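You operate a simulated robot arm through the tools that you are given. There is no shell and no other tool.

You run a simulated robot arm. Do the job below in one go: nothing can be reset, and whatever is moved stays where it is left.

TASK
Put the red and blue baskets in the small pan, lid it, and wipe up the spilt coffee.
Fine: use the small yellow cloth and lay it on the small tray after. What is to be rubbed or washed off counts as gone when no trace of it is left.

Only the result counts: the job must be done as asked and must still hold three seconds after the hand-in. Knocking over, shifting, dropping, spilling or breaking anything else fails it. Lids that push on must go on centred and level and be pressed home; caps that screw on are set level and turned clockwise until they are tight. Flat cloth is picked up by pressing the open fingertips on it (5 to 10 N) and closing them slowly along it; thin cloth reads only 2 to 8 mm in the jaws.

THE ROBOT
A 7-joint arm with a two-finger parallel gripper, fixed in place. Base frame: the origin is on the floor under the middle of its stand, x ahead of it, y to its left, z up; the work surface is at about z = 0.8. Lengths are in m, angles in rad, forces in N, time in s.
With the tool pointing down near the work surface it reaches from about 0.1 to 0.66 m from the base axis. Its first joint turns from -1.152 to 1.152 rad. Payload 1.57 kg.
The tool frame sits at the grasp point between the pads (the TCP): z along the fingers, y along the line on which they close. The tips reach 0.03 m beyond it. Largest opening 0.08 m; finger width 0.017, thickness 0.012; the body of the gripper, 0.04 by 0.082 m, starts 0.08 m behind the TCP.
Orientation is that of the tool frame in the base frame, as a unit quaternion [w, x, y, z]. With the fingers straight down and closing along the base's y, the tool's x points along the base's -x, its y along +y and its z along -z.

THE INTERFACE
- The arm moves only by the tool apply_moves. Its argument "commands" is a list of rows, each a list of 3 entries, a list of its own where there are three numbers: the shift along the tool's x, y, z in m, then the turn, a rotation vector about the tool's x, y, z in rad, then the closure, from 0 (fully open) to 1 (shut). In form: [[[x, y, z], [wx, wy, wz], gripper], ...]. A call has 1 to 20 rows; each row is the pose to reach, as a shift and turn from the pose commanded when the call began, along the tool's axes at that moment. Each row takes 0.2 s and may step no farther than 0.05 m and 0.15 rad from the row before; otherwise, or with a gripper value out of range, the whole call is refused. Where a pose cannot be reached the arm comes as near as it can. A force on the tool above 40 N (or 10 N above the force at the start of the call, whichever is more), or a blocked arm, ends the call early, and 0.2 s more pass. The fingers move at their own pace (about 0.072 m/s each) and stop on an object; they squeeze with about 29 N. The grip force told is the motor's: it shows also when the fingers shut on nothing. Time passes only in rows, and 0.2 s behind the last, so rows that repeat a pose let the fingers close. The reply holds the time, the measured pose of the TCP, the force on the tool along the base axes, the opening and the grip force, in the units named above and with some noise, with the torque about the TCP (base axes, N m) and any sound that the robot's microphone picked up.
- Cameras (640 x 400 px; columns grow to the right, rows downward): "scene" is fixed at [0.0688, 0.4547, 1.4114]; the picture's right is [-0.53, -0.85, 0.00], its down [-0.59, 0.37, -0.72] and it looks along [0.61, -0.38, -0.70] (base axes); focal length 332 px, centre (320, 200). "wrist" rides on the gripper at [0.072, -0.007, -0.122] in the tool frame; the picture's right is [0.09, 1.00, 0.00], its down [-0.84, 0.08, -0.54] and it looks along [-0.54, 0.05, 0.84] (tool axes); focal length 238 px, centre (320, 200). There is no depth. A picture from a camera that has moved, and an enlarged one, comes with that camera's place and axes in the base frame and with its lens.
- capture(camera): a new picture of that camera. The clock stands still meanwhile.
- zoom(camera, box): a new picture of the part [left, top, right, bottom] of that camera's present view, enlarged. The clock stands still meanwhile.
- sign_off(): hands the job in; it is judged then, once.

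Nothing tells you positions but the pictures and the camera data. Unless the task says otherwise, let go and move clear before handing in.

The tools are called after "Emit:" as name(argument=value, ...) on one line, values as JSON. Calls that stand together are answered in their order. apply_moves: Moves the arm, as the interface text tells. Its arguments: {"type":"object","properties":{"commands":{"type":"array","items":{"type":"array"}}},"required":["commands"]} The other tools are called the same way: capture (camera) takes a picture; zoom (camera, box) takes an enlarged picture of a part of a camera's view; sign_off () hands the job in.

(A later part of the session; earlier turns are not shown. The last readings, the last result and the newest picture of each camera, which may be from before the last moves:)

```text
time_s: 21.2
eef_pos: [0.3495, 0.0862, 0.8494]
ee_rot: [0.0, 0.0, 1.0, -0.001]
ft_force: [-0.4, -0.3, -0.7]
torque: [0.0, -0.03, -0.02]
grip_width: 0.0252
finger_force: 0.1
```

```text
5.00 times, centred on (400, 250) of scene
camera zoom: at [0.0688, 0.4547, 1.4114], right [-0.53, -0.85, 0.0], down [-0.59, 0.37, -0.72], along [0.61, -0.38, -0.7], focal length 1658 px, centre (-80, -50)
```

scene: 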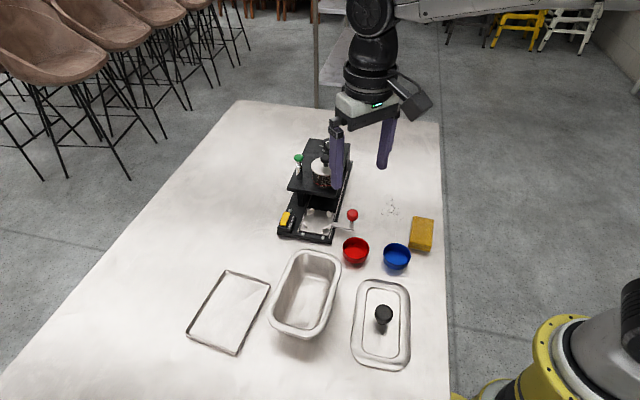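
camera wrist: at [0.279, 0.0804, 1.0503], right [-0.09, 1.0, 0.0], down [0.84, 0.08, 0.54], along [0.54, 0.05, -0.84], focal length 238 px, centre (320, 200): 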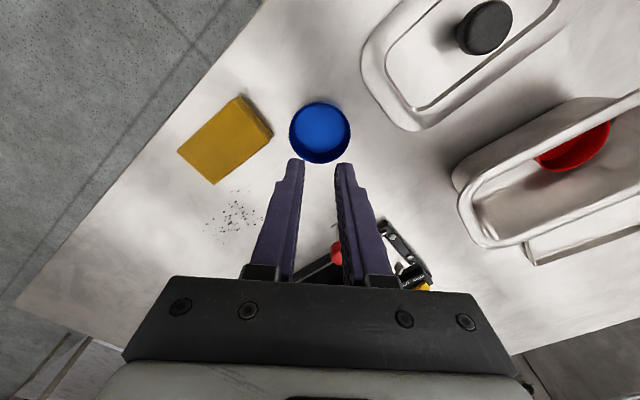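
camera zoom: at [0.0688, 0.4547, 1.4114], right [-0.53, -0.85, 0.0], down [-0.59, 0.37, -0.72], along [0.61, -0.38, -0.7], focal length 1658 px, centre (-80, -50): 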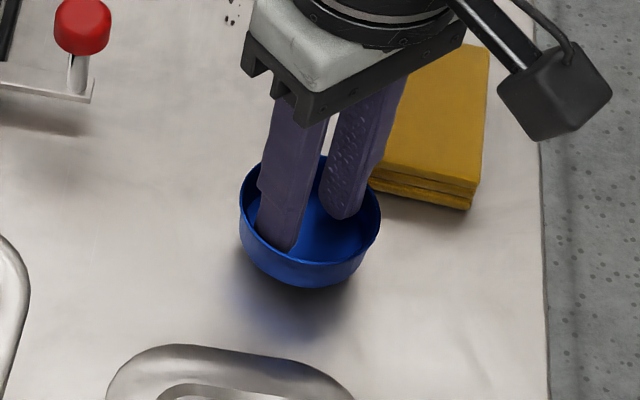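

Emit:
apply_moves(commands=[[[0, 0, -0.035], [0, 0, 0], 0.2], [[0, 0, -0.07], [0, 0, 0], 0.2], [[-0.003, 0.022, -0.093], [0, 0, 0], 0.2], [[-0.008, 0.057, -0.093], [0, 0, 0], 0.2], [[-0.013, 0.092, -0.093], [0, 0, 0], 0.2], [[-0.018, 0.127, -0.093], [0, 0, 0], 0.2], [[-0.023, 0.162, -0.093], [0, 0, 0], 0.2], [[-0.0277, 0.1967, -0.093], [0, 0, 0], 0.2], [[-0.0277, 0.1967, -0.09], [0, 0, 0], 0.2]])

Emit:
zoom(camera="wrist", box=[180, 30, 440, 230])

Emit:
zoom(camera="scene", box=[260, 220, 350, 340])

```text
time_s: 23.2
eef_pos: [0.3776, 0.284, 0.9367]
ee_rot: [0.0, 0.0, 1.0, 0.0]
ft_force: [-0.3, -0.1, -1.1]
torque: [-0.02, 0.0, 0.0]
grip_width: 0.0263
finger_force: 0.1
```

```text
2.00 times, centred on (310, 130) of wrist
camera zoom: at [0.3062, 0.2764, 1.0593], right [-0.09, 1.0, 0.0], down [0.84, 0.08, 0.54], along [0.54, 0.05, -0.84], focal length 477 px, centre (340, 340)
```

zoom: 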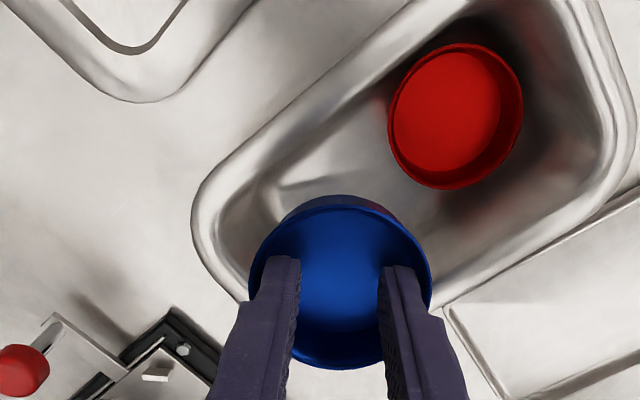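

```text
3.33 times, centred on (305, 280) of scene
camera zoom: at [0.0688, 0.4547, 1.4114], right [-0.53, -0.85, 0.0], down [-0.59, 0.37, -0.72], along [0.61, -0.38, -0.7], focal length 1105 px, centre (370, -67)
```

zoom: 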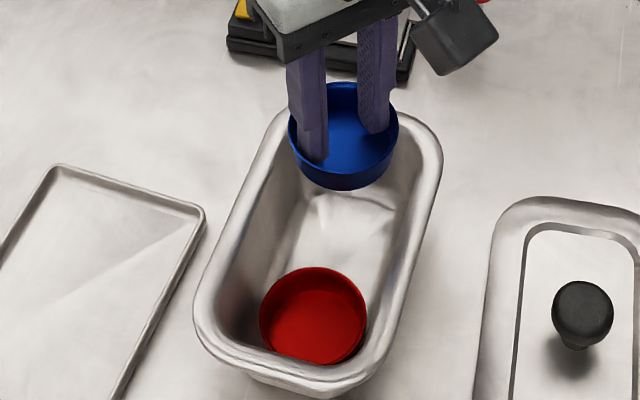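

Blue hangs over the near half of the pan, well lined up. I'll lower it most of the way and check the clearances.

Emit:
apply_moves(commands=[[[0.001, 0.0009, 0.025], [0, 0, 0], 0.15], [[0.001, 0.0009, 0.045], [0, 0, 0], 0.15], [[0.001, 0.0009, 0.06], [0, 0, 0], 0.15], [[0.001, 0.0009, 0.07], [0, 0, 0], 0.15]])

Emit:
zoom(camera="wrist", box=[180, 30, 440, 230])

Emit:
zoom(camera="scene", box=[260, 220, 350, 340])

```text
time_s: 24.2
eef_pos: [0.3743, 0.284, 0.8681]
ee_rot: [0.0, 0.0, 1.0, -0.001]
ft_force: [0.0, -0.1, -0.9]
torque: [0.02, -0.02, 0.01]
grip_width: 0.0272
finger_force: 0.0
```

```text
2.00 times, centred on (310, 130) of wrist
camera zoom: at [0.3048, 0.2775, 0.9898], right [-0.09, 1.0, 0.0], down [0.84, 0.08, 0.54], along [0.54, 0.05, -0.84], focal length 477 px, centre (340, 340)
```

zoom: 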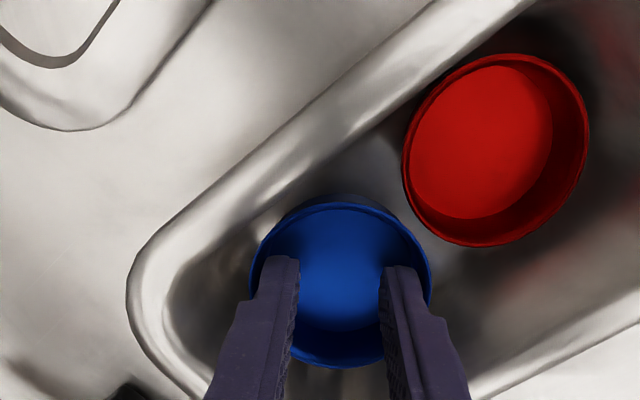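

```text
3.33 times, centred on (305, 280) of scene
camera zoom: at [0.0688, 0.4547, 1.4114], right [-0.53, -0.85, 0.0], down [-0.59, 0.37, -0.72], along [0.61, -0.38, -0.7], focal length 1105 px, centre (370, -67)
```

zoom: 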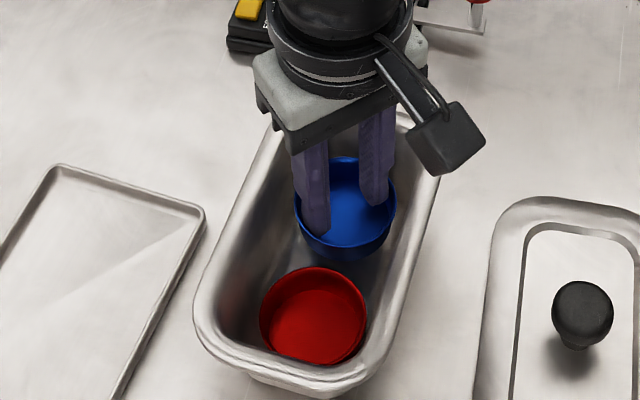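

Emit:
apply_moves(commands=[[[0, 0, 0.01], [0, 0, 0], 0.15], [[0, 0, 0.017], [0, 0, 0], 0.15], [[0, 0, 0.02], [0, 0, 0], 0.15]])

Emit:
zoom(camera="wrist", box=[180, 30, 440, 230])

Emit:
zoom(camera="scene", box=[260, 220, 350, 340])

```text
time_s: 25.0
eef_pos: [0.3756, 0.2837, 0.8467]
ee_rot: [0.0, 0.0, 1.0, 0.001]
ft_force: [0.7, 0.1, -0.8]
torque: [0.0, -0.01, -0.02]
grip_width: 0.0281
finger_force: 0.1
```

```text
2.00 times, centred on (310, 130) of wrist
camera zoom: at [0.3047, 0.278, 0.9695], right [-0.09, 1.0, 0.0], down [0.84, 0.08, 0.54], along [0.54, 0.05, -0.84], focal length 477 px, centre (340, 340)
```

zoom: 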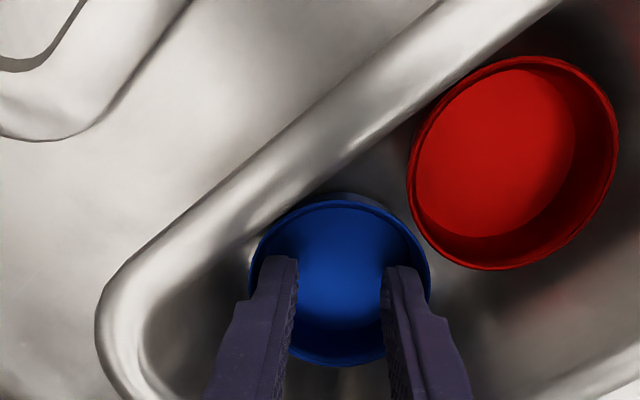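

```text
3.33 times, centred on (305, 280) of scene
camera zoom: at [0.0688, 0.4547, 1.4114], right [-0.53, -0.85, 0.0], down [-0.59, 0.37, -0.72], along [0.61, -0.38, -0.7], focal length 1105 px, centre (370, -67)
```

zoom: 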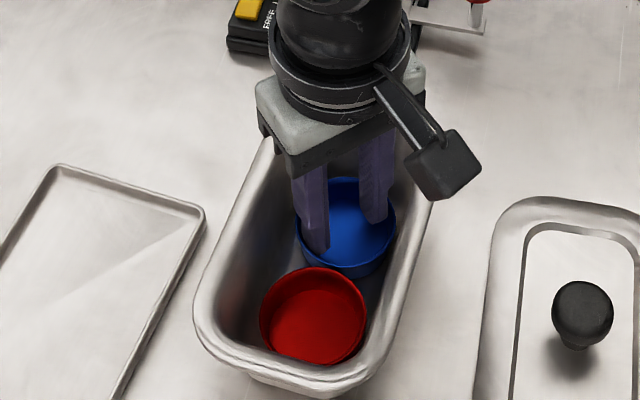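

Emit:
apply_moves(commands=[[[0, 0, 0.002], [0, 0, 0], 0.15], [[0, 0, 0.004], [0, 0, 0], 0.15]])

```text
time_s: 25.6
eef_pos: [0.3761, 0.2853, 0.8458]
ee_rot: [0.001, 0.001, 1.0, 0.002]
ft_force: [-4.3, -2.7, 19.0]
torque: [-0.09, 0.12, 0.02]
grip_width: 0.0275
finger_force: 0.1
```

Firm contact with 19 N and at the same height as the red one, so it is on the floor. I'll ease off, let go and look.

Emit:
apply_moves(commands=[[[0, 0, -0.003], [0, 0, 0], 0.3], [[0, 0, -0.003], [0, 0, 0], 0.55], [[0, 0, -0.003], [0, 0, 0], 0.7], [[0, 0, -0.003], [0, 0, 0], 0.75], [[0, 0, -0.003], [0, 0, 0], 0.75], [[0, 0, -0.02], [0, 0, 0], 0.75], [[0, 0, -0.06], [0, 0, 0], 0.75], [[0, 0, -0.1], [0, 0, 0], 0.75], [[0, 0, -0.1], [0, 0, 0], 0.75]])

Emit:
zoom(camera="wrist", box=[180, 30, 440, 230])

Emit:
zoom(camera="scene", box=[260, 220, 350, 340])

```text
time_s: 27.6
eef_pos: [0.3748, 0.2851, 0.9457]
ee_rot: [0.0, 0.001, 1.0, 0.0]
ft_force: [0.6, 0.1, 0.3]
torque: [-0.01, -0.02, 0.02]
grip_width: 0.0201
finger_force: 0.1
```

```text
2.00 times, centred on (310, 130) of wrist
camera zoom: at [0.3045, 0.2788, 1.0668], right [-0.09, 1.0, 0.0], down [0.84, 0.08, 0.54], along [0.54, 0.05, -0.84], focal length 477 px, centre (340, 340)
```

zoom: 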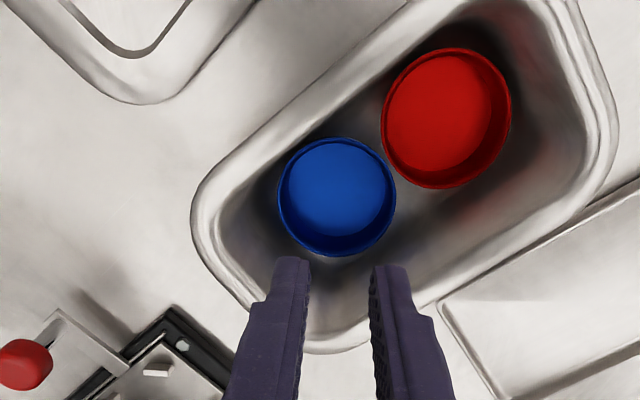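

```text
3.33 times, centred on (305, 280) of scene
camera zoom: at [0.0688, 0.4547, 1.4114], right [-0.53, -0.85, 0.0], down [-0.59, 0.37, -0.72], along [0.61, -0.38, -0.7], focal length 1105 px, centre (370, -67)
```

zoom: 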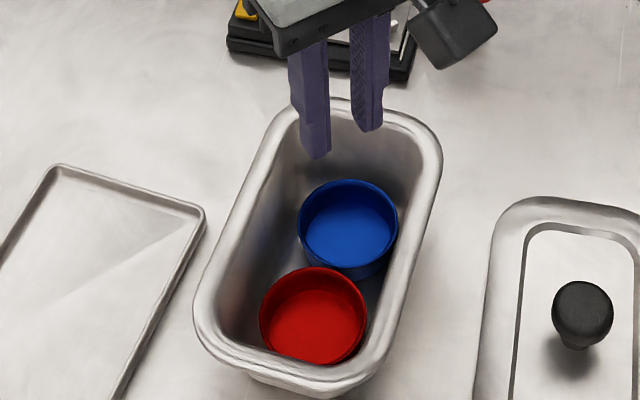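

Both baskets sit level side by side in the pan, well below the rim. Next is the lid: I'll move over it and measure its knob and angle.

Emit:
apply_moves(commands=[[[0, 0, -0.03], [0, 0, 0], 0.75], [[0.0286, -0.019, -0.045], [0, 0, 0], 0.6], [[0.0573, -0.0379, -0.045], [0, 0, 0], 0.5], [[0.0859, -0.0569, -0.045], [0, 0, 0], 0.4], [[0.1145, -0.0758, -0.045], [0, 0, 0], 0.25], [[0.1145, -0.0758, -0.045], [0, 0, 0], 0.25], [[0.1145, -0.0758, -0.045], [0, 0, 0], 0.25]])

Emit:
capture(camera="wrist")

Emit:
zoom(camera="wrist", box=[200, 20, 440, 180])

Emit:
zoom(camera="scene", box=[340, 260, 430, 380])

```text
time_s: 29.2
eef_pos: [0.2593, 0.2118, 0.9873]
ee_rot: [0.0, 0.001, 1.0, 0.0]
ft_force: [-0.2, 0.3, -0.1]
torque: [0.02, 0.02, 0.02]
grip_width: 0.0598
finger_force: 0.0
```

```text
taken
camera wrist: at [0.1887, 0.2043, 1.1096], right [-0.09, 1.0, 0.0], down [0.84, 0.08, 0.54], along [0.54, 0.05, -0.84], focal length 238 px, centre (320, 200)
```

wrist: 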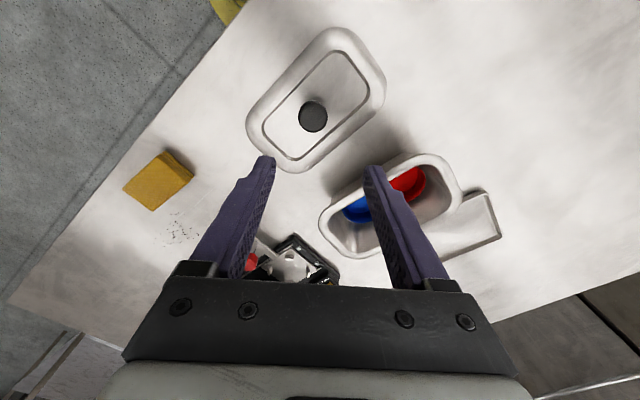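

```text
2.50 times, centred on (320, 100) of wrist
camera zoom: at [0.1887, 0.2043, 1.1096], right [-0.09, 1.0, 0.0], down [0.84, 0.08, 0.54], along [0.54, 0.05, -0.84], focal length 596 px, centre (320, 450)
```

zoom: 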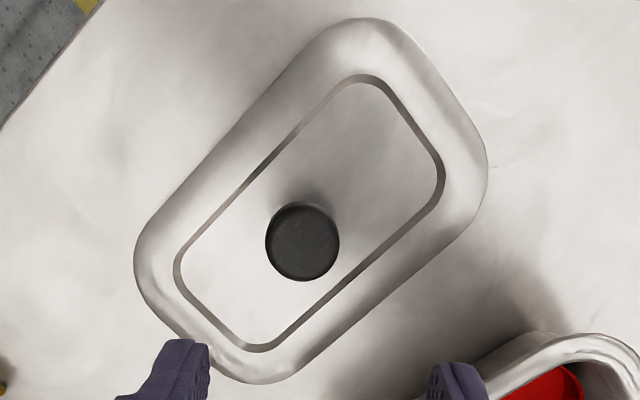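

```text
3.33 times, centred on (385, 320) of scene
camera zoom: at [0.0688, 0.4547, 1.4114], right [-0.53, -0.85, 0.0], down [-0.59, 0.37, -0.72], along [0.61, -0.38, -0.7], focal length 1105 px, centre (103, -200)
```

zoom: 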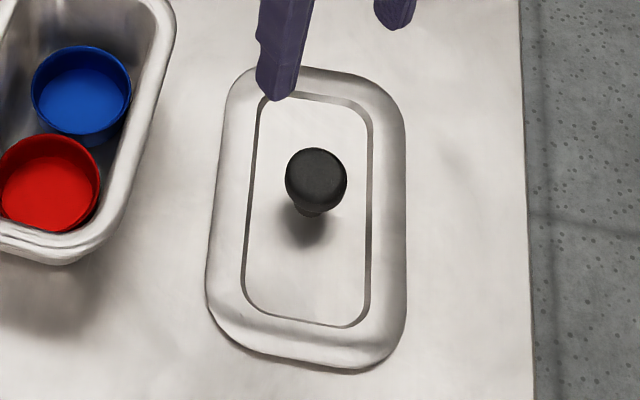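

Emit:
zoom(camera="wrist", box=[250, 40, 330, 90])

Emit:
zoom(camera="wrist", box=[300, 110, 380, 160])

Emit:
zoom(camera="wrist", box=[325, 25, 405, 75])

Emit:
zoom(camera="wrist", box=[240, 120, 320, 170])

```text
8.00 times, centred on (290, 65) of wrist
camera zoom: at [0.1887, 0.2043, 1.1096], right [-0.09, 1.0, 0.0], down [0.84, 0.08, 0.54], along [0.54, 0.05, -0.84], focal length 1907 px, centre (560, 1280)
```

zoom: 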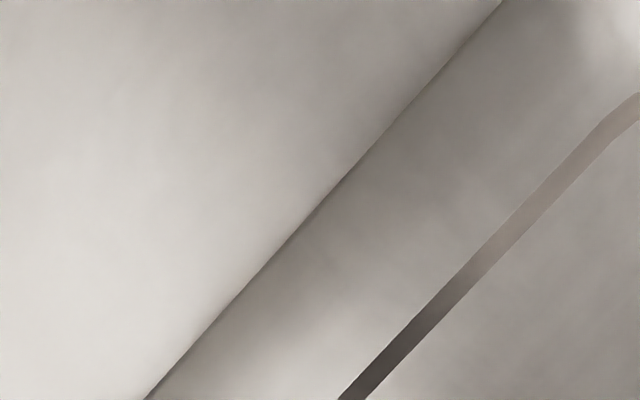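

```text
8.00 times, centred on (340, 135) of wrist
camera zoom: at [0.1887, 0.2043, 1.1096], right [-0.09, 1.0, 0.0], down [0.84, 0.08, 0.54], along [0.54, 0.05, -0.84], focal length 1907 px, centre (160, 720)
```

zoom: 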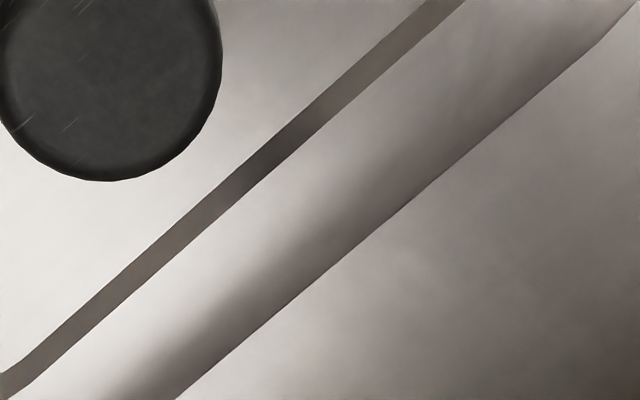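

```text
8.00 times, centred on (365, 50) of wrist
camera zoom: at [0.1887, 0.2043, 1.1096], right [-0.09, 1.0, 0.0], down [0.84, 0.08, 0.54], along [0.54, 0.05, -0.84], focal length 1907 px, centre (-40, 1400)
```

zoom: 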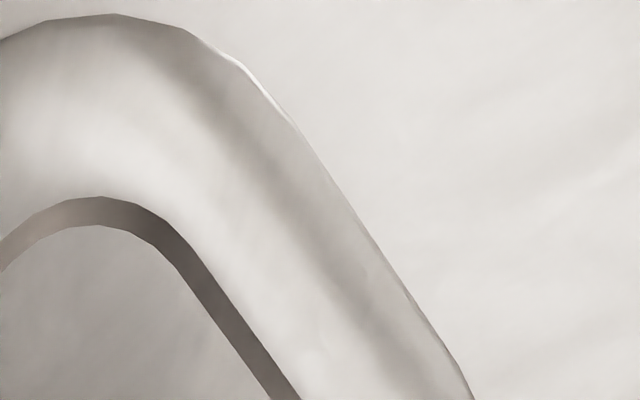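

```text
8.00 times, centred on (280, 145) of wrist
camera zoom: at [0.1887, 0.2043, 1.1096], right [-0.09, 1.0, 0.0], down [0.84, 0.08, 0.54], along [0.54, 0.05, -0.84], focal length 1907 px, centre (640, 640)
```

zoom: 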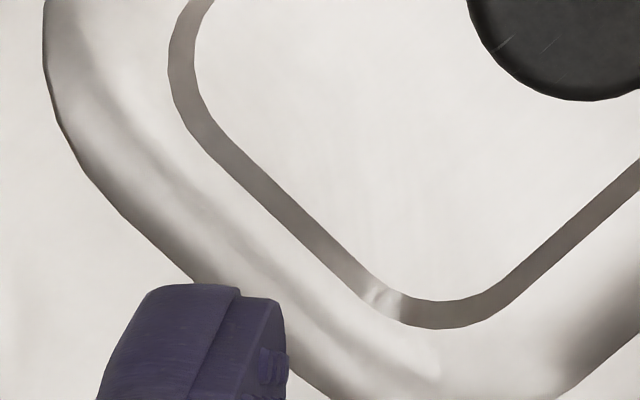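

The lid's long axis is at about 137.7° and its centre at about (0.256, 0.203), with the knob near (0.254, 0.202). I'll take one more careful look at the pan's rim so the lid can be lined up exactly.

Emit:
apply_moves(commands=[[[-0.0359, 0.0187, -0.0165], [0, 0.06, 0], 0], [[-0.0717, 0.0375, -0.033], [0, 0.12, 0], 0], [[-0.1076, 0.0562, -0.0494], [0, 0.18, 0], 0], [[-0.1434, 0.075, -0.0659], [0, 0.24, 0], 0], [[-0.1793, 0.0937, -0.0824], [0, 0.3, 0], 0], [[-0.1793, 0.0937, -0.0824], [0, 0.3, 0], 0], [[-0.1793, 0.0937, -0.0824], [0, 0.3, 0], 0]])

Emit:
zoom(camera="wrist", box=[200, 20, 456, 180])

```text
time_s: 30.8
eef_pos: [0.4409, 0.3034, 1.0701]
ee_rot: [-0.149, 0.0, 0.989, 0.0]
ft_force: [0.4, -0.5, 0.3]
torque: [0.02, 0.01, 0.0]
grip_width: 0.08
finger_force: 0.1
```

```text
2.50 times, centred on (328, 100) of wrist
camera zoom: at [0.4091, 0.2959, 1.2078], right [-0.09, 1.0, 0.03], down [0.96, 0.08, 0.27], along [0.27, 0.05, -0.96], focal length 596 px, centre (300, 450)
```

zoom: 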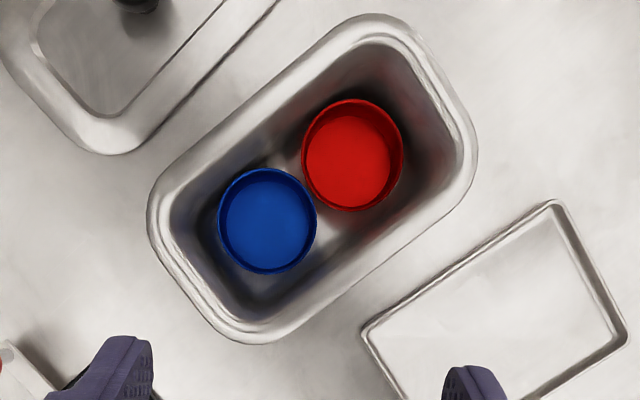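

Emit:
zoom(camera="wrist", box=[256, 40, 336, 90])

Emit:
zoom(camera="wrist", box=[310, 105, 390, 155])

Emit:
zoom(camera="wrist", box=[330, 25, 410, 75])

Emit:
zoom(camera="wrist", box=[240, 105, 320, 155])

```text
8.00 times, centred on (296, 65) of wrist
camera zoom: at [0.4091, 0.2959, 1.2078], right [-0.09, 1.0, 0.03], down [0.96, 0.08, 0.27], along [0.27, 0.05, -0.96], focal length 1907 px, centre (512, 1280)
```

zoom: 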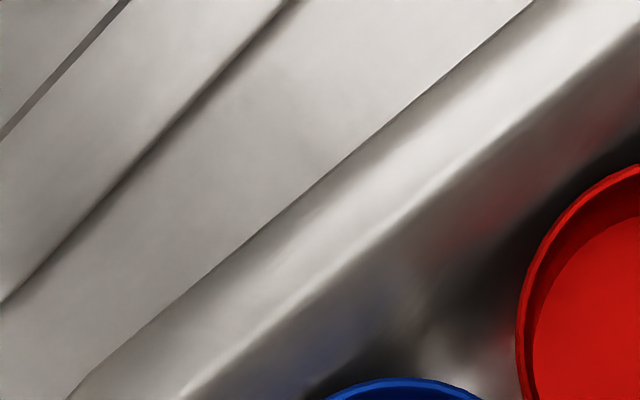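

```text
8.00 times, centred on (350, 130) of wrist
camera zoom: at [0.4091, 0.2959, 1.2078], right [-0.09, 1.0, 0.03], down [0.96, 0.08, 0.27], along [0.27, 0.05, -0.96], focal length 1907 px, centre (80, 760)
```

zoom: 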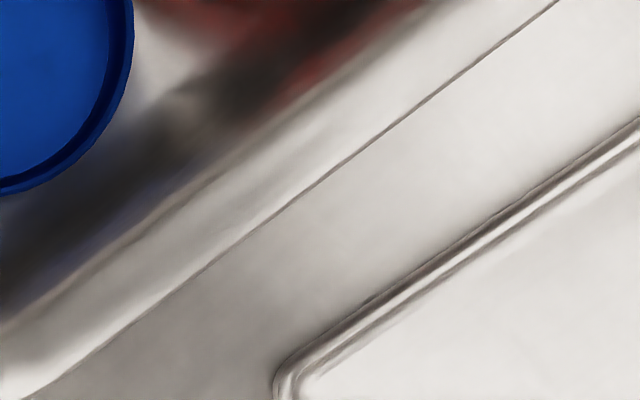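

```text
8.00 times, centred on (370, 50) of wrist
camera zoom: at [0.4091, 0.2959, 1.2078], right [-0.09, 1.0, 0.03], down [0.96, 0.08, 0.27], along [0.27, 0.05, -0.96], focal length 1907 px, centre (-80, 1400)
```

zoom: 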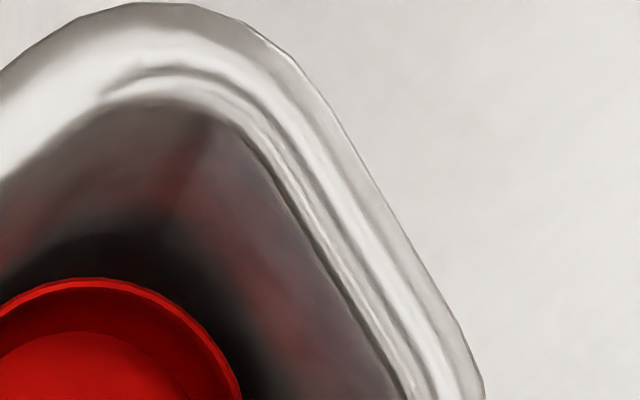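

```text
8.00 times, centred on (280, 130) of wrist
camera zoom: at [0.4091, 0.2959, 1.2078], right [-0.09, 1.0, 0.03], down [0.96, 0.08, 0.27], along [0.27, 0.05, -0.96], focal length 1907 px, centre (640, 760)
```

zoom: 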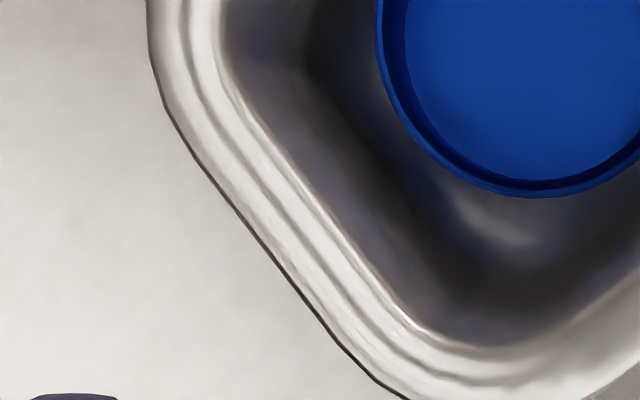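

The pan rim is centred at (0.3603, 0.3074) with its long axis at 131.9°, so the lid must turn about 5.7° clockwise on the way. I'll go down toward the knob now.

Emit:
apply_moves(commands=[[[0.0239, -0.0168, 0.0283], [0, -0.05, 0], 0.25], [[0.0478, -0.0336, 0.0567], [0, -0.1, 0], 0.25], [[0.0718, -0.0504, 0.085], [0, -0.15, 0], 0.25], [[0.0957, -0.0671, 0.1133], [0, -0.2, 0], 0.25], [[0.1196, -0.0839, 0.1417], [0, -0.25, 0], 0.25], [[0.1435, -0.1007, 0.17], [0, -0.3, 0], 0.25], [[0.1435, -0.1007, 0.17], [0, -0.3, 0], 0.25], [[0.1435, -0.1007, 0.17], [0, -0.3, 0], 0.25]])

Emit:
zoom(camera="wrist", box=[240, 70, 400, 170])

Emit:
zoom(camera="scene", box=[340, 270, 430, 360])

```text
time_s: 32.6
eef_pos: [0.2542, 0.2011, 0.9499]
ee_rot: [0.0, 0.0, 1.0, 0.0]
ft_force: [0.5, -1.0, -0.5]
torque: [-0.02, -0.03, 0.01]
grip_width: 0.0599
finger_force: 0.1
```

```text
4.00 times, centred on (320, 120) of wrist
camera zoom: at [0.1821, 0.1949, 1.0728], right [-0.09, 1.0, 0.0], down [0.84, 0.08, 0.54], along [0.54, 0.05, -0.84], focal length 953 px, centre (320, 520)
```

zoom: 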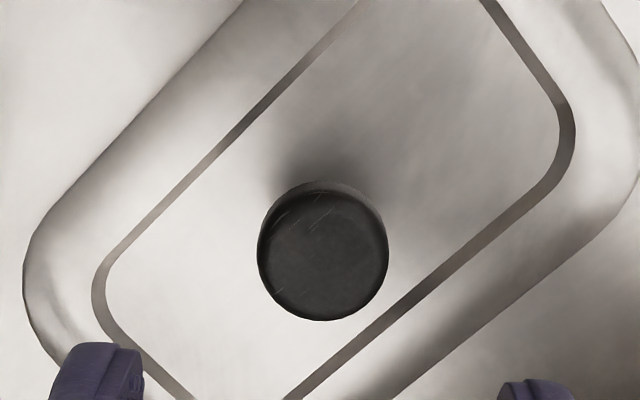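

```text
4.44 times, centred on (385, 315) of scene
camera zoom: at [0.0688, 0.4547, 1.4114], right [-0.53, -0.85, 0.0], down [-0.59, 0.37, -0.72], along [0.61, -0.38, -0.7], focal length 1474 px, centre (31, -311)
```

zoom: 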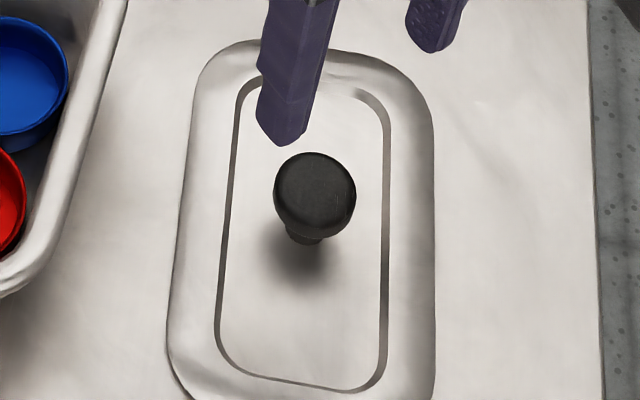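

The knob is within 1 mm of the grasp point. I'll lower the open fingers around it.

Emit:
apply_moves(commands=[[[0.0005, 0.0003, 0.03], [0, 0, 0], 0.25], [[0.0005, 0.0003, 0.06], [0, 0, 0], 0.25], [[0.0005, 0.0003, 0.085], [0, 0, 0], 0.25], [[0.0005, 0.0003, 0.095], [0, 0, 0], 0.25], [[0.0005, 0.0003, 0.1], [0, 0, 0], 0.25], [[0.0005, 0.0003, 0.1], [0, 0, 0], 0.25]])

Emit:
capture(camera="wrist")

Emit:
zoom(camera="scene", box=[350, 270, 420, 350])

```text
time_s: 34.0
eef_pos: [0.253, 0.202, 0.8514]
ee_rot: [0.0, 0.0, 1.0, 0.0]
ft_force: [0.5, -0.7, -0.6]
torque: [-0.01, 0.02, -0.02]
grip_width: 0.0599
finger_force: 0.0
```

```text
taken
camera wrist: at [0.1818, 0.1954, 0.9732], right [-0.09, 1.0, 0.0], down [0.84, 0.08, 0.54], along [0.54, 0.05, -0.84], focal length 238 px, centre (320, 200)
```

wrist: 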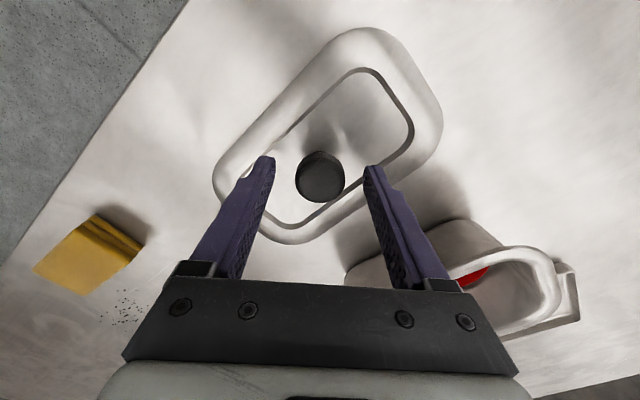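

```text
5.00 times, centred on (385, 310) of scene
camera zoom: at [0.0688, 0.4547, 1.4114], right [-0.53, -0.85, 0.0], down [-0.59, 0.37, -0.72], along [0.61, -0.38, -0.7], focal length 1658 px, centre (-5, -350)
```

zoom: 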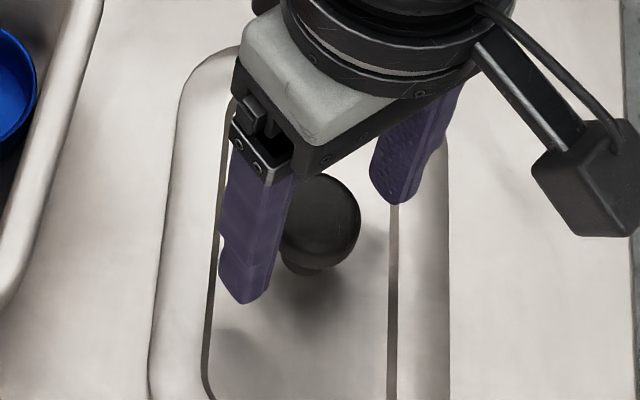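

Emit:
apply_moves(commands=[[[0, 0, 0.002], [0, 0, 0], 0.4], [[0, 0, 0.002], [0, 0, 0], 0.5], [[0, 0, 0.002], [0, 0, 0], 0.56], [[0, 0, 0.002], [0, 0, 0], 0.62], [[0, 0, 0.002], [0, 0, 0], 0.8], [[0, 0, 0.002], [0, 0, 0], 1.0], [[0, 0, 0.002], [0, 0, 0], 1.0]])

Emit:
zoom(camera="wrist", box=[200, 20, 456, 260])

```text
time_s: 35.6
eef_pos: [0.252, 0.2021, 0.8488]
ee_rot: [0.0, 0.001, 1.0, 0.0]
ft_force: [0.6, -0.5, 0.4]
torque: [-0.02, 0.0, 0.0]
grip_width: 0.0326
finger_force: 29.0
```

```text
1.67 times, centred on (328, 140) of wrist
camera zoom: at [0.1819, 0.195, 0.9714], right [-0.09, 1.0, 0.0], down [0.84, 0.08, 0.54], along [0.54, 0.05, -0.84], focal length 397 px, centre (307, 300)
```

zoom: 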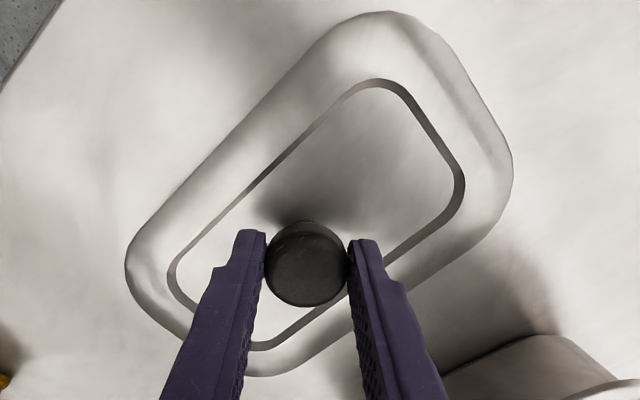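

I have the knob (0.0326 m, 29 N). I'll lift straight up and check that the lid hangs level.

Emit:
apply_moves(commands=[[[0, 0, -0.01], [0, 0, 0], 1], [[0, 0, -0.03], [0, 0, 0], 1], [[0, 0, -0.06], [0, 0, 0], 1], [[0, 0, -0.09], [0, 0, 0], 1], [[0, 0, -0.115], [0, 0, 0], 1], [[0, 0, -0.115], [0, 0, 0], 1], [[0, 0, -0.115], [0, 0, 0], 1]])

Emit:
capture(camera="wrist")

Emit:
capture(camera="scene")

```text
time_s: 37.2
eef_pos: [0.2528, 0.2033, 0.9647]
ee_rot: [0.0, -0.001, 1.0, 0.0]
ft_force: [-1.2, 0.1, -1.8]
torque: [0.01, -0.01, 0.04]
grip_width: 0.0328
finger_force: 28.3
```

```text
taken
camera wrist: at [0.1821, 0.1959, 1.0873], right [-0.09, 1.0, 0.0], down [0.84, 0.08, 0.54], along [0.54, 0.05, -0.84], focal length 238 px, centre (320, 200)
```

wrist: 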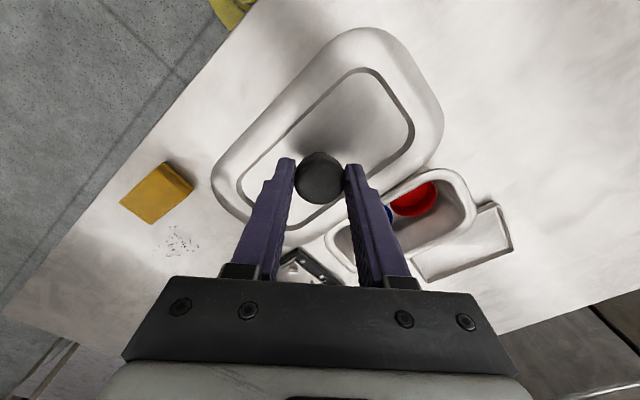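

```text
taken
```

scene: 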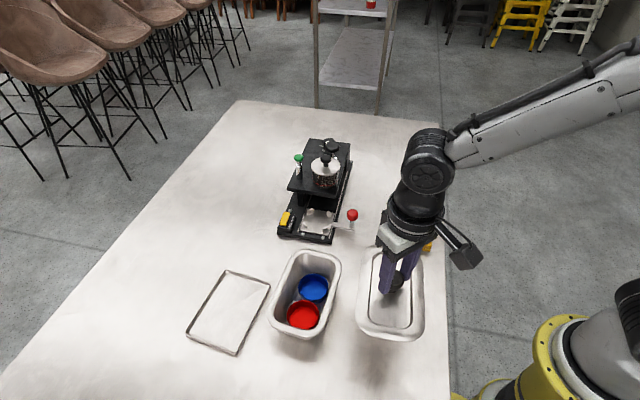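

Emit:
zoom(camera="wrist", box=[205, 30, 333, 110])

Emit:
zoom(camera="wrist", box=[330, 20, 458, 100])

Emit:
zoom(camera="wrist", box=[340, 100, 468, 180])

Emit:
zoom(camera="wrist", box=[200, 160, 328, 240])

```text
5.00 times, centred on (269, 70) of wrist
camera zoom: at [0.1821, 0.1959, 1.0873], right [-0.09, 1.0, 0.0], down [0.84, 0.08, 0.54], along [0.54, 0.05, -0.84], focal length 1192 px, centre (575, 850)
```

zoom: 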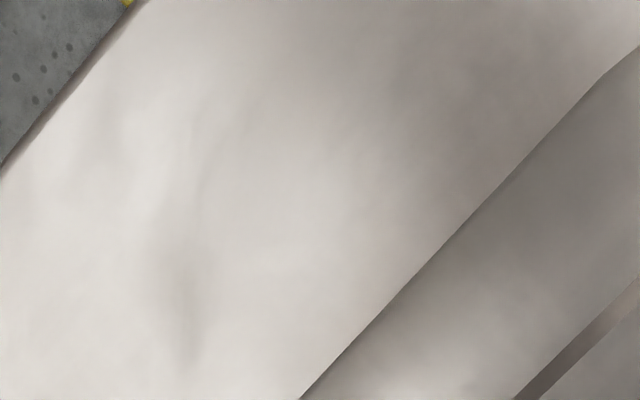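

```text
5.00 times, centred on (394, 60) of wrist
camera zoom: at [0.1821, 0.1959, 1.0873], right [-0.09, 1.0, 0.0], down [0.84, 0.08, 0.54], along [0.54, 0.05, -0.84], focal length 1192 px, centre (-50, 900)
```

zoom: 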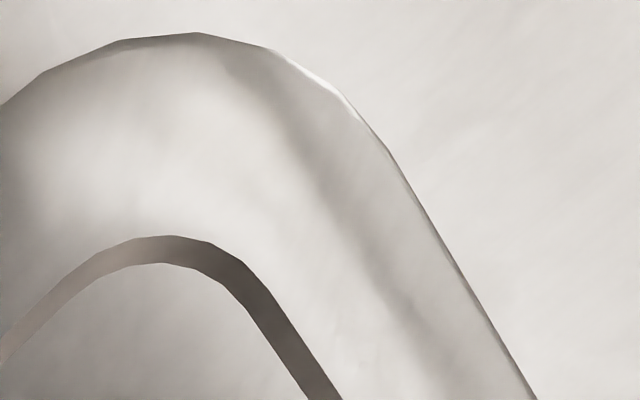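

```text
5.00 times, centred on (404, 140) of wrist
camera zoom: at [0.1821, 0.1959, 1.0873], right [-0.09, 1.0, 0.0], down [0.84, 0.08, 0.54], along [0.54, 0.05, -0.84], focal length 1192 px, centre (-100, 500)
```

zoom: 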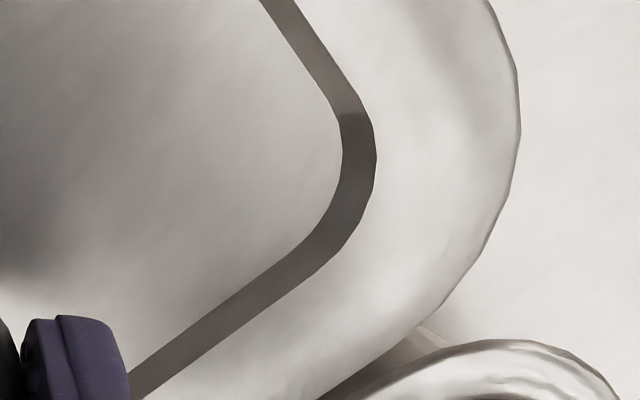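

```text
5.00 times, centred on (264, 200) of wrist
camera zoom: at [0.1821, 0.1959, 1.0873], right [-0.09, 1.0, 0.0], down [0.84, 0.08, 0.54], along [0.54, 0.05, -0.84], focal length 1192 px, centre (600, 200)
```

zoom: 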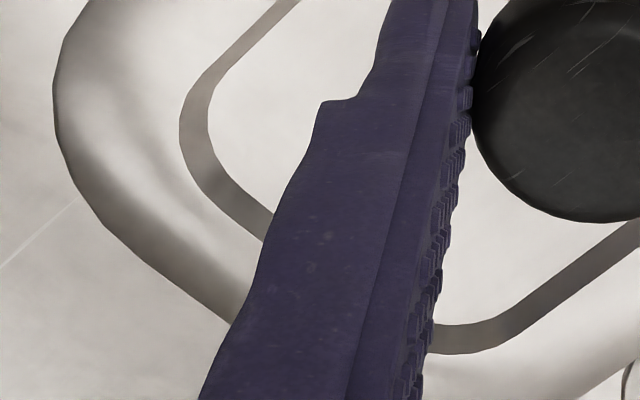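

The lid hangs level at 137.7°. I'll carry it over the pan and turn it 5.7° clockwise on the way.

Emit:
apply_moves(commands=[[[-0.0135, 0.0131, 0], [0, 0, 0.0125], 1], [[-0.0269, 0.0262, 0], [0, 0, 0.0251], 1], [[-0.0404, 0.0393, 0], [0, 0, 0.0376], 1], [[-0.0538, 0.0523, 0], [0, 0, 0.0502], 1], [[-0.0672, 0.0654, 0], [0, 0, 0.0627], 1], [[-0.0807, 0.0785, 0], [0, 0, 0.0753], 1], [[-0.0941, 0.0916, 0], [0, 0, 0.0878], 1], [[-0.1076, 0.1047, 0], [0, 0, 0.1004], 1], [[-0.1076, 0.1047, 0], [0, 0, 0.1004], 1], [[-0.1076, 0.1047, 0], [0, 0, 0.1004], 1]])

Emit:
capture(camera="wrist")

Emit:
zoom(camera="scene", box=[240, 210, 380, 350])

```text
time_s: 39.4
eef_pos: [0.3606, 0.3059, 0.9629]
ee_rot: [0.0, 0.05, 0.999, 0.0]
ft_force: [0.2, 0.9, -1.3]
torque: [-0.01, 0.01, 0.02]
grip_width: 0.0322
finger_force: 29.0
```

```text
taken
camera wrist: at [0.2899, 0.3068, 1.0858], right [0.01, 1.0, 0.0], down [0.84, -0.01, 0.54], along [0.54, 0.0, -0.84], focal length 238 px, centre (320, 200)
```

wrist: 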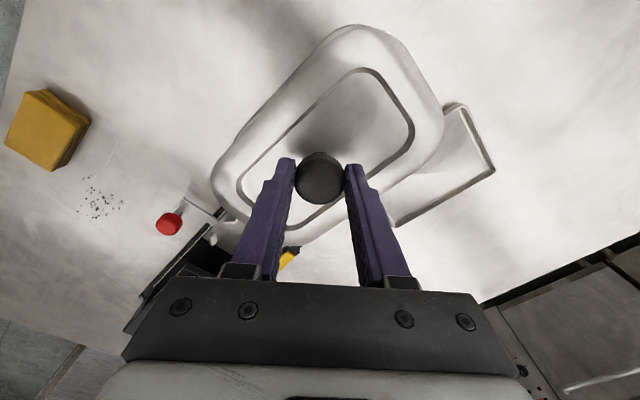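

```text
2.86 times, centred on (310, 280) of scene
camera zoom: at [0.0688, 0.4547, 1.4114], right [-0.53, -0.85, 0.0], down [-0.59, 0.37, -0.72], along [0.61, -0.38, -0.7], focal length 948 px, centre (349, -29)
```

zoom: 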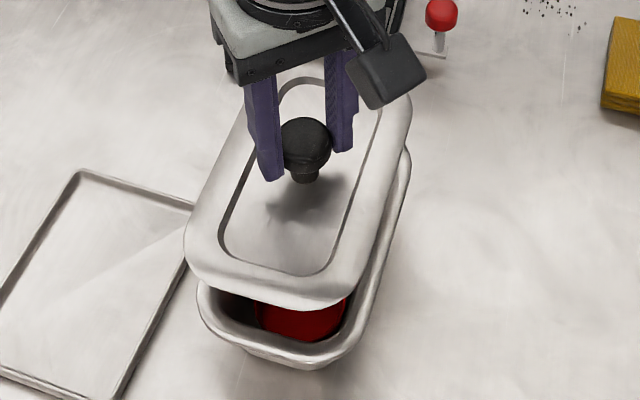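

Emit:
apply_moves(commands=[[[0.0006, 0.001, 0.015], [0, 0, 0], 1], [[0.0006, 0.001, 0.03], [0, 0, 0], 1], [[0.0006, 0.001, 0.03], [0, 0, 0], 1], [[0.0006, 0.001, 0.03], [0, 0, 0], 1]])

Emit:
zoom(camera="scene", box=[260, 230, 350, 350])

Emit:
capture(camera="wrist")

```text
time_s: 40.4
eef_pos: [0.3606, 0.3071, 0.9351]
ee_rot: [0.0, 0.052, 0.999, 0.0]
ft_force: [0.2, -0.4, -1.3]
torque: [-0.01, -0.01, -0.02]
grip_width: 0.0324
finger_force: 29.1
```

```text
3.33 times, centred on (305, 290) of scene
camera zoom: at [0.0688, 0.4547, 1.4114], right [-0.53, -0.85, 0.0], down [-0.59, 0.37, -0.72], along [0.61, -0.38, -0.7], focal length 1105 px, centre (370, -100)
```

zoom: 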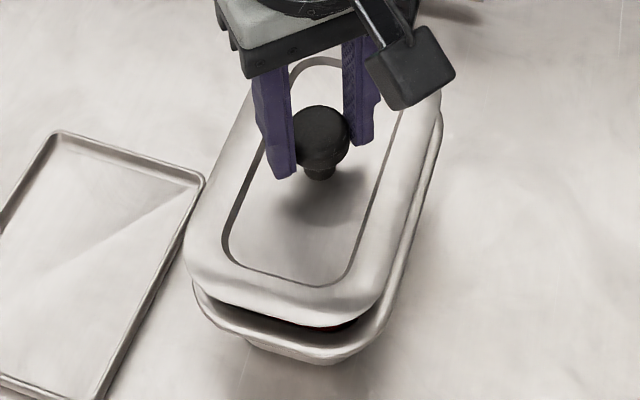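

```text
taken
camera wrist: at [0.2893, 0.3079, 1.0561], right [0.01, 1.0, 0.0], down [0.84, -0.01, 0.54], along [0.54, 0.0, -0.84], focal length 238 px, centre (320, 200)
```

wrist: 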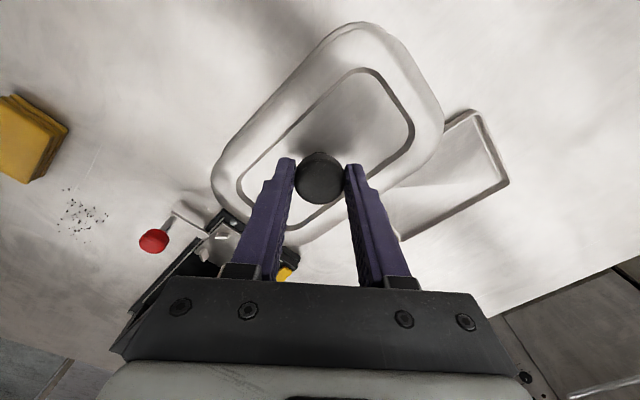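

Emit:
zoom(camera="scene", box=[262, 290, 342, 340])

Emit:
zoom(camera="scene", box=[290, 240, 370, 290])

Emit:
zoom(camera="wrist", box=[330, 20, 458, 100])

Emit:
zoom(camera="wrist", box=[200, 160, 328, 240])

Emit:
zoom(camera="wrist", box=[360, 140, 488, 260])

```text
8.00 times, centred on (302, 315) of scene
camera zoom: at [0.0688, 0.4547, 1.4114], right [-0.53, -0.85, 0.0], down [-0.59, 0.37, -0.72], along [0.61, -0.38, -0.7], focal length 2653 px, centre (464, -720)
```

zoom: 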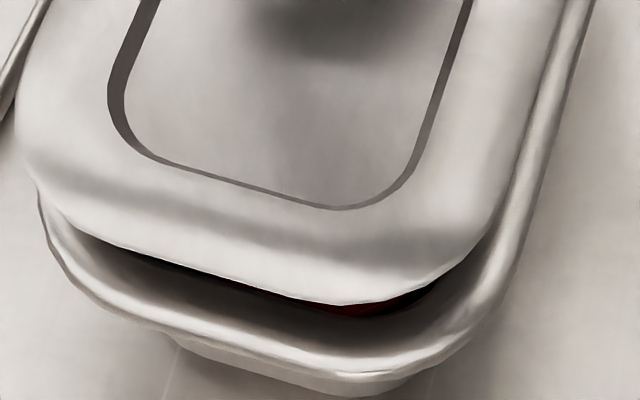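

```text
8.00 times, centred on (330, 265) of scene
camera zoom: at [0.0688, 0.4547, 1.4114], right [-0.53, -0.85, 0.0], down [-0.59, 0.37, -0.72], along [0.61, -0.38, -0.7], focal length 2653 px, centre (240, -320)
```

zoom: 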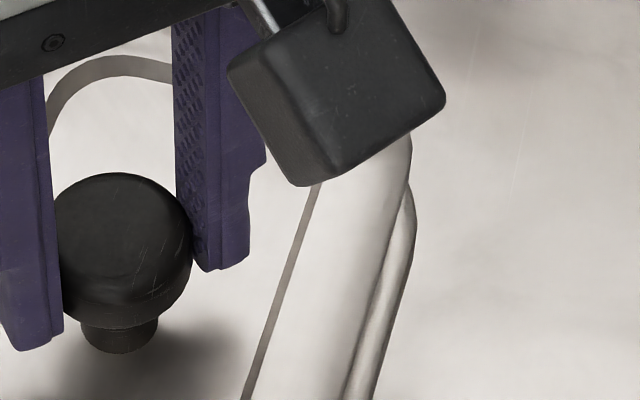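

```text
5.00 times, centred on (394, 60) of wrist
camera zoom: at [0.2893, 0.3079, 1.0561], right [0.01, 1.0, 0.0], down [0.84, -0.01, 0.54], along [0.54, 0.0, -0.84], focal length 1192 px, centre (-50, 900)
```

zoom: 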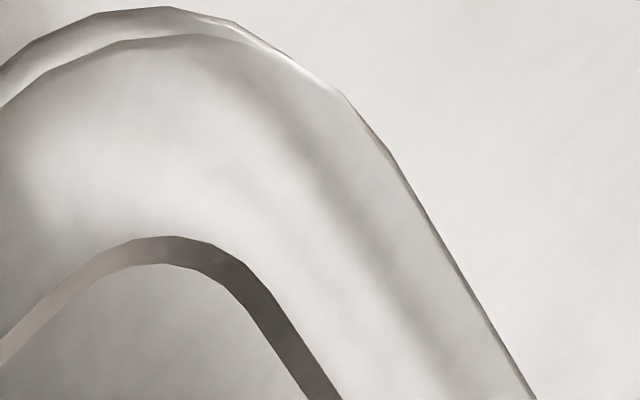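

```text
5.00 times, centred on (264, 200) of wrist
camera zoom: at [0.2893, 0.3079, 1.0561], right [0.01, 1.0, 0.0], down [0.84, -0.01, 0.54], along [0.54, 0.0, -0.84], focal length 1192 px, centre (600, 200)
```

zoom: 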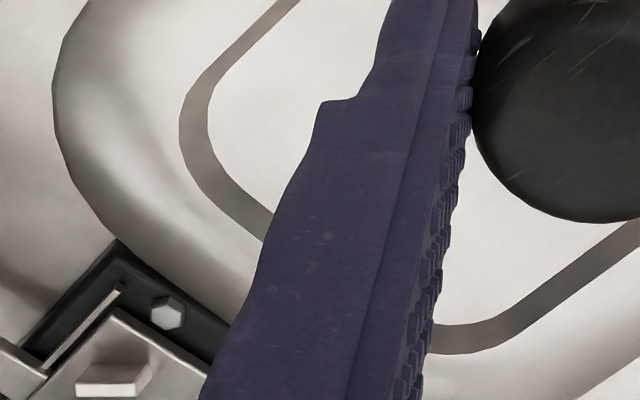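

```text
3.33 times, centred on (424, 200) of wrist
camera zoom: at [0.2893, 0.3079, 1.0561], right [0.01, 1.0, 0.0], down [0.84, -0.01, 0.54], along [0.54, 0.0, -0.84], focal length 794 px, centre (-27, 200)
```

zoom: 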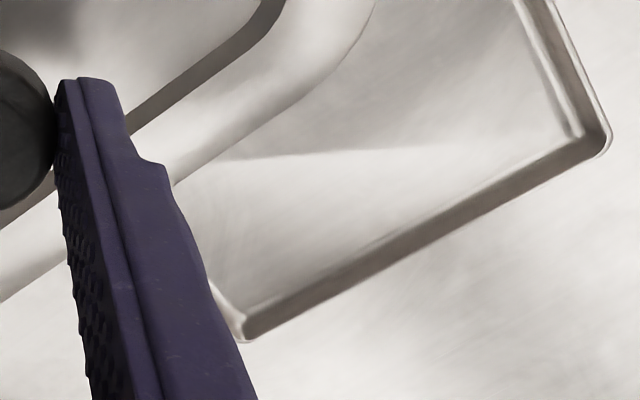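

The lid is centred within about 1 to 2 mm and at the pan's angle. I'll make a small correction and lower it in steps, watching the force.

Emit:
apply_moves(commands=[[[0.0008, -0.0005, 0.006], [0, 0, 0], 1], [[0.0008, -0.0005, 0.012], [0, 0, 0], 1], [[0.0008, -0.0005, 0.012], [0, 0, 0], 1]])

Emit:
zoom(camera="scene", box=[262, 280, 352, 340])

Emit:
zoom(camera="wrist", box=[200, 10, 456, 250])

```text
time_s: 41.2
eef_pos: [0.3584, 0.3064, 0.9228]
ee_rot: [0.0, 0.05, 0.999, 0.0]
ft_force: [-0.4, -0.7, -1.9]
torque: [-0.01, 0.02, 0.0]
grip_width: 0.0327
finger_force: 29.1
```

```text
6.67 times, centred on (307, 310) of scene
camera zoom: at [0.0688, 0.4547, 1.4114], right [-0.53, -0.85, 0.0], down [-0.59, 0.37, -0.72], along [0.61, -0.38, -0.7], focal length 2211 px, centre (407, -533)
```

zoom: 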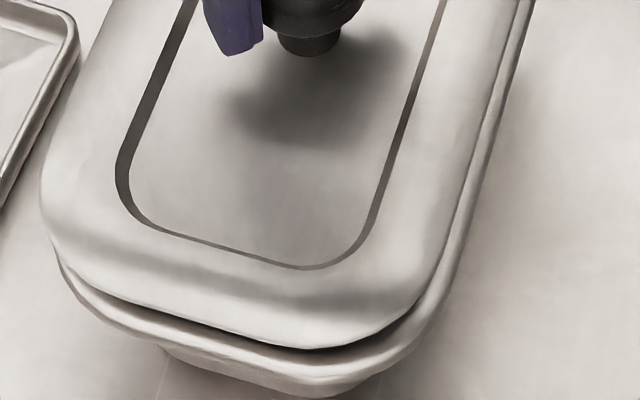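

```text
1.67 times, centred on (328, 130) of wrist
camera zoom: at [0.2881, 0.3082, 1.0435], right [0.01, 1.0, 0.0], down [0.84, -0.01, 0.54], along [0.54, 0.0, -0.84], focal length 397 px, centre (307, 317)
```

zoom: 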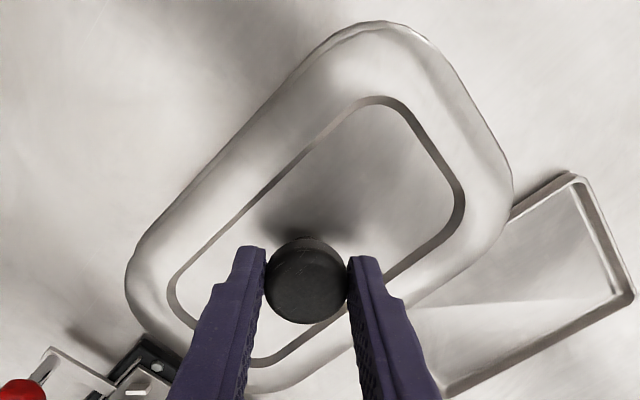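

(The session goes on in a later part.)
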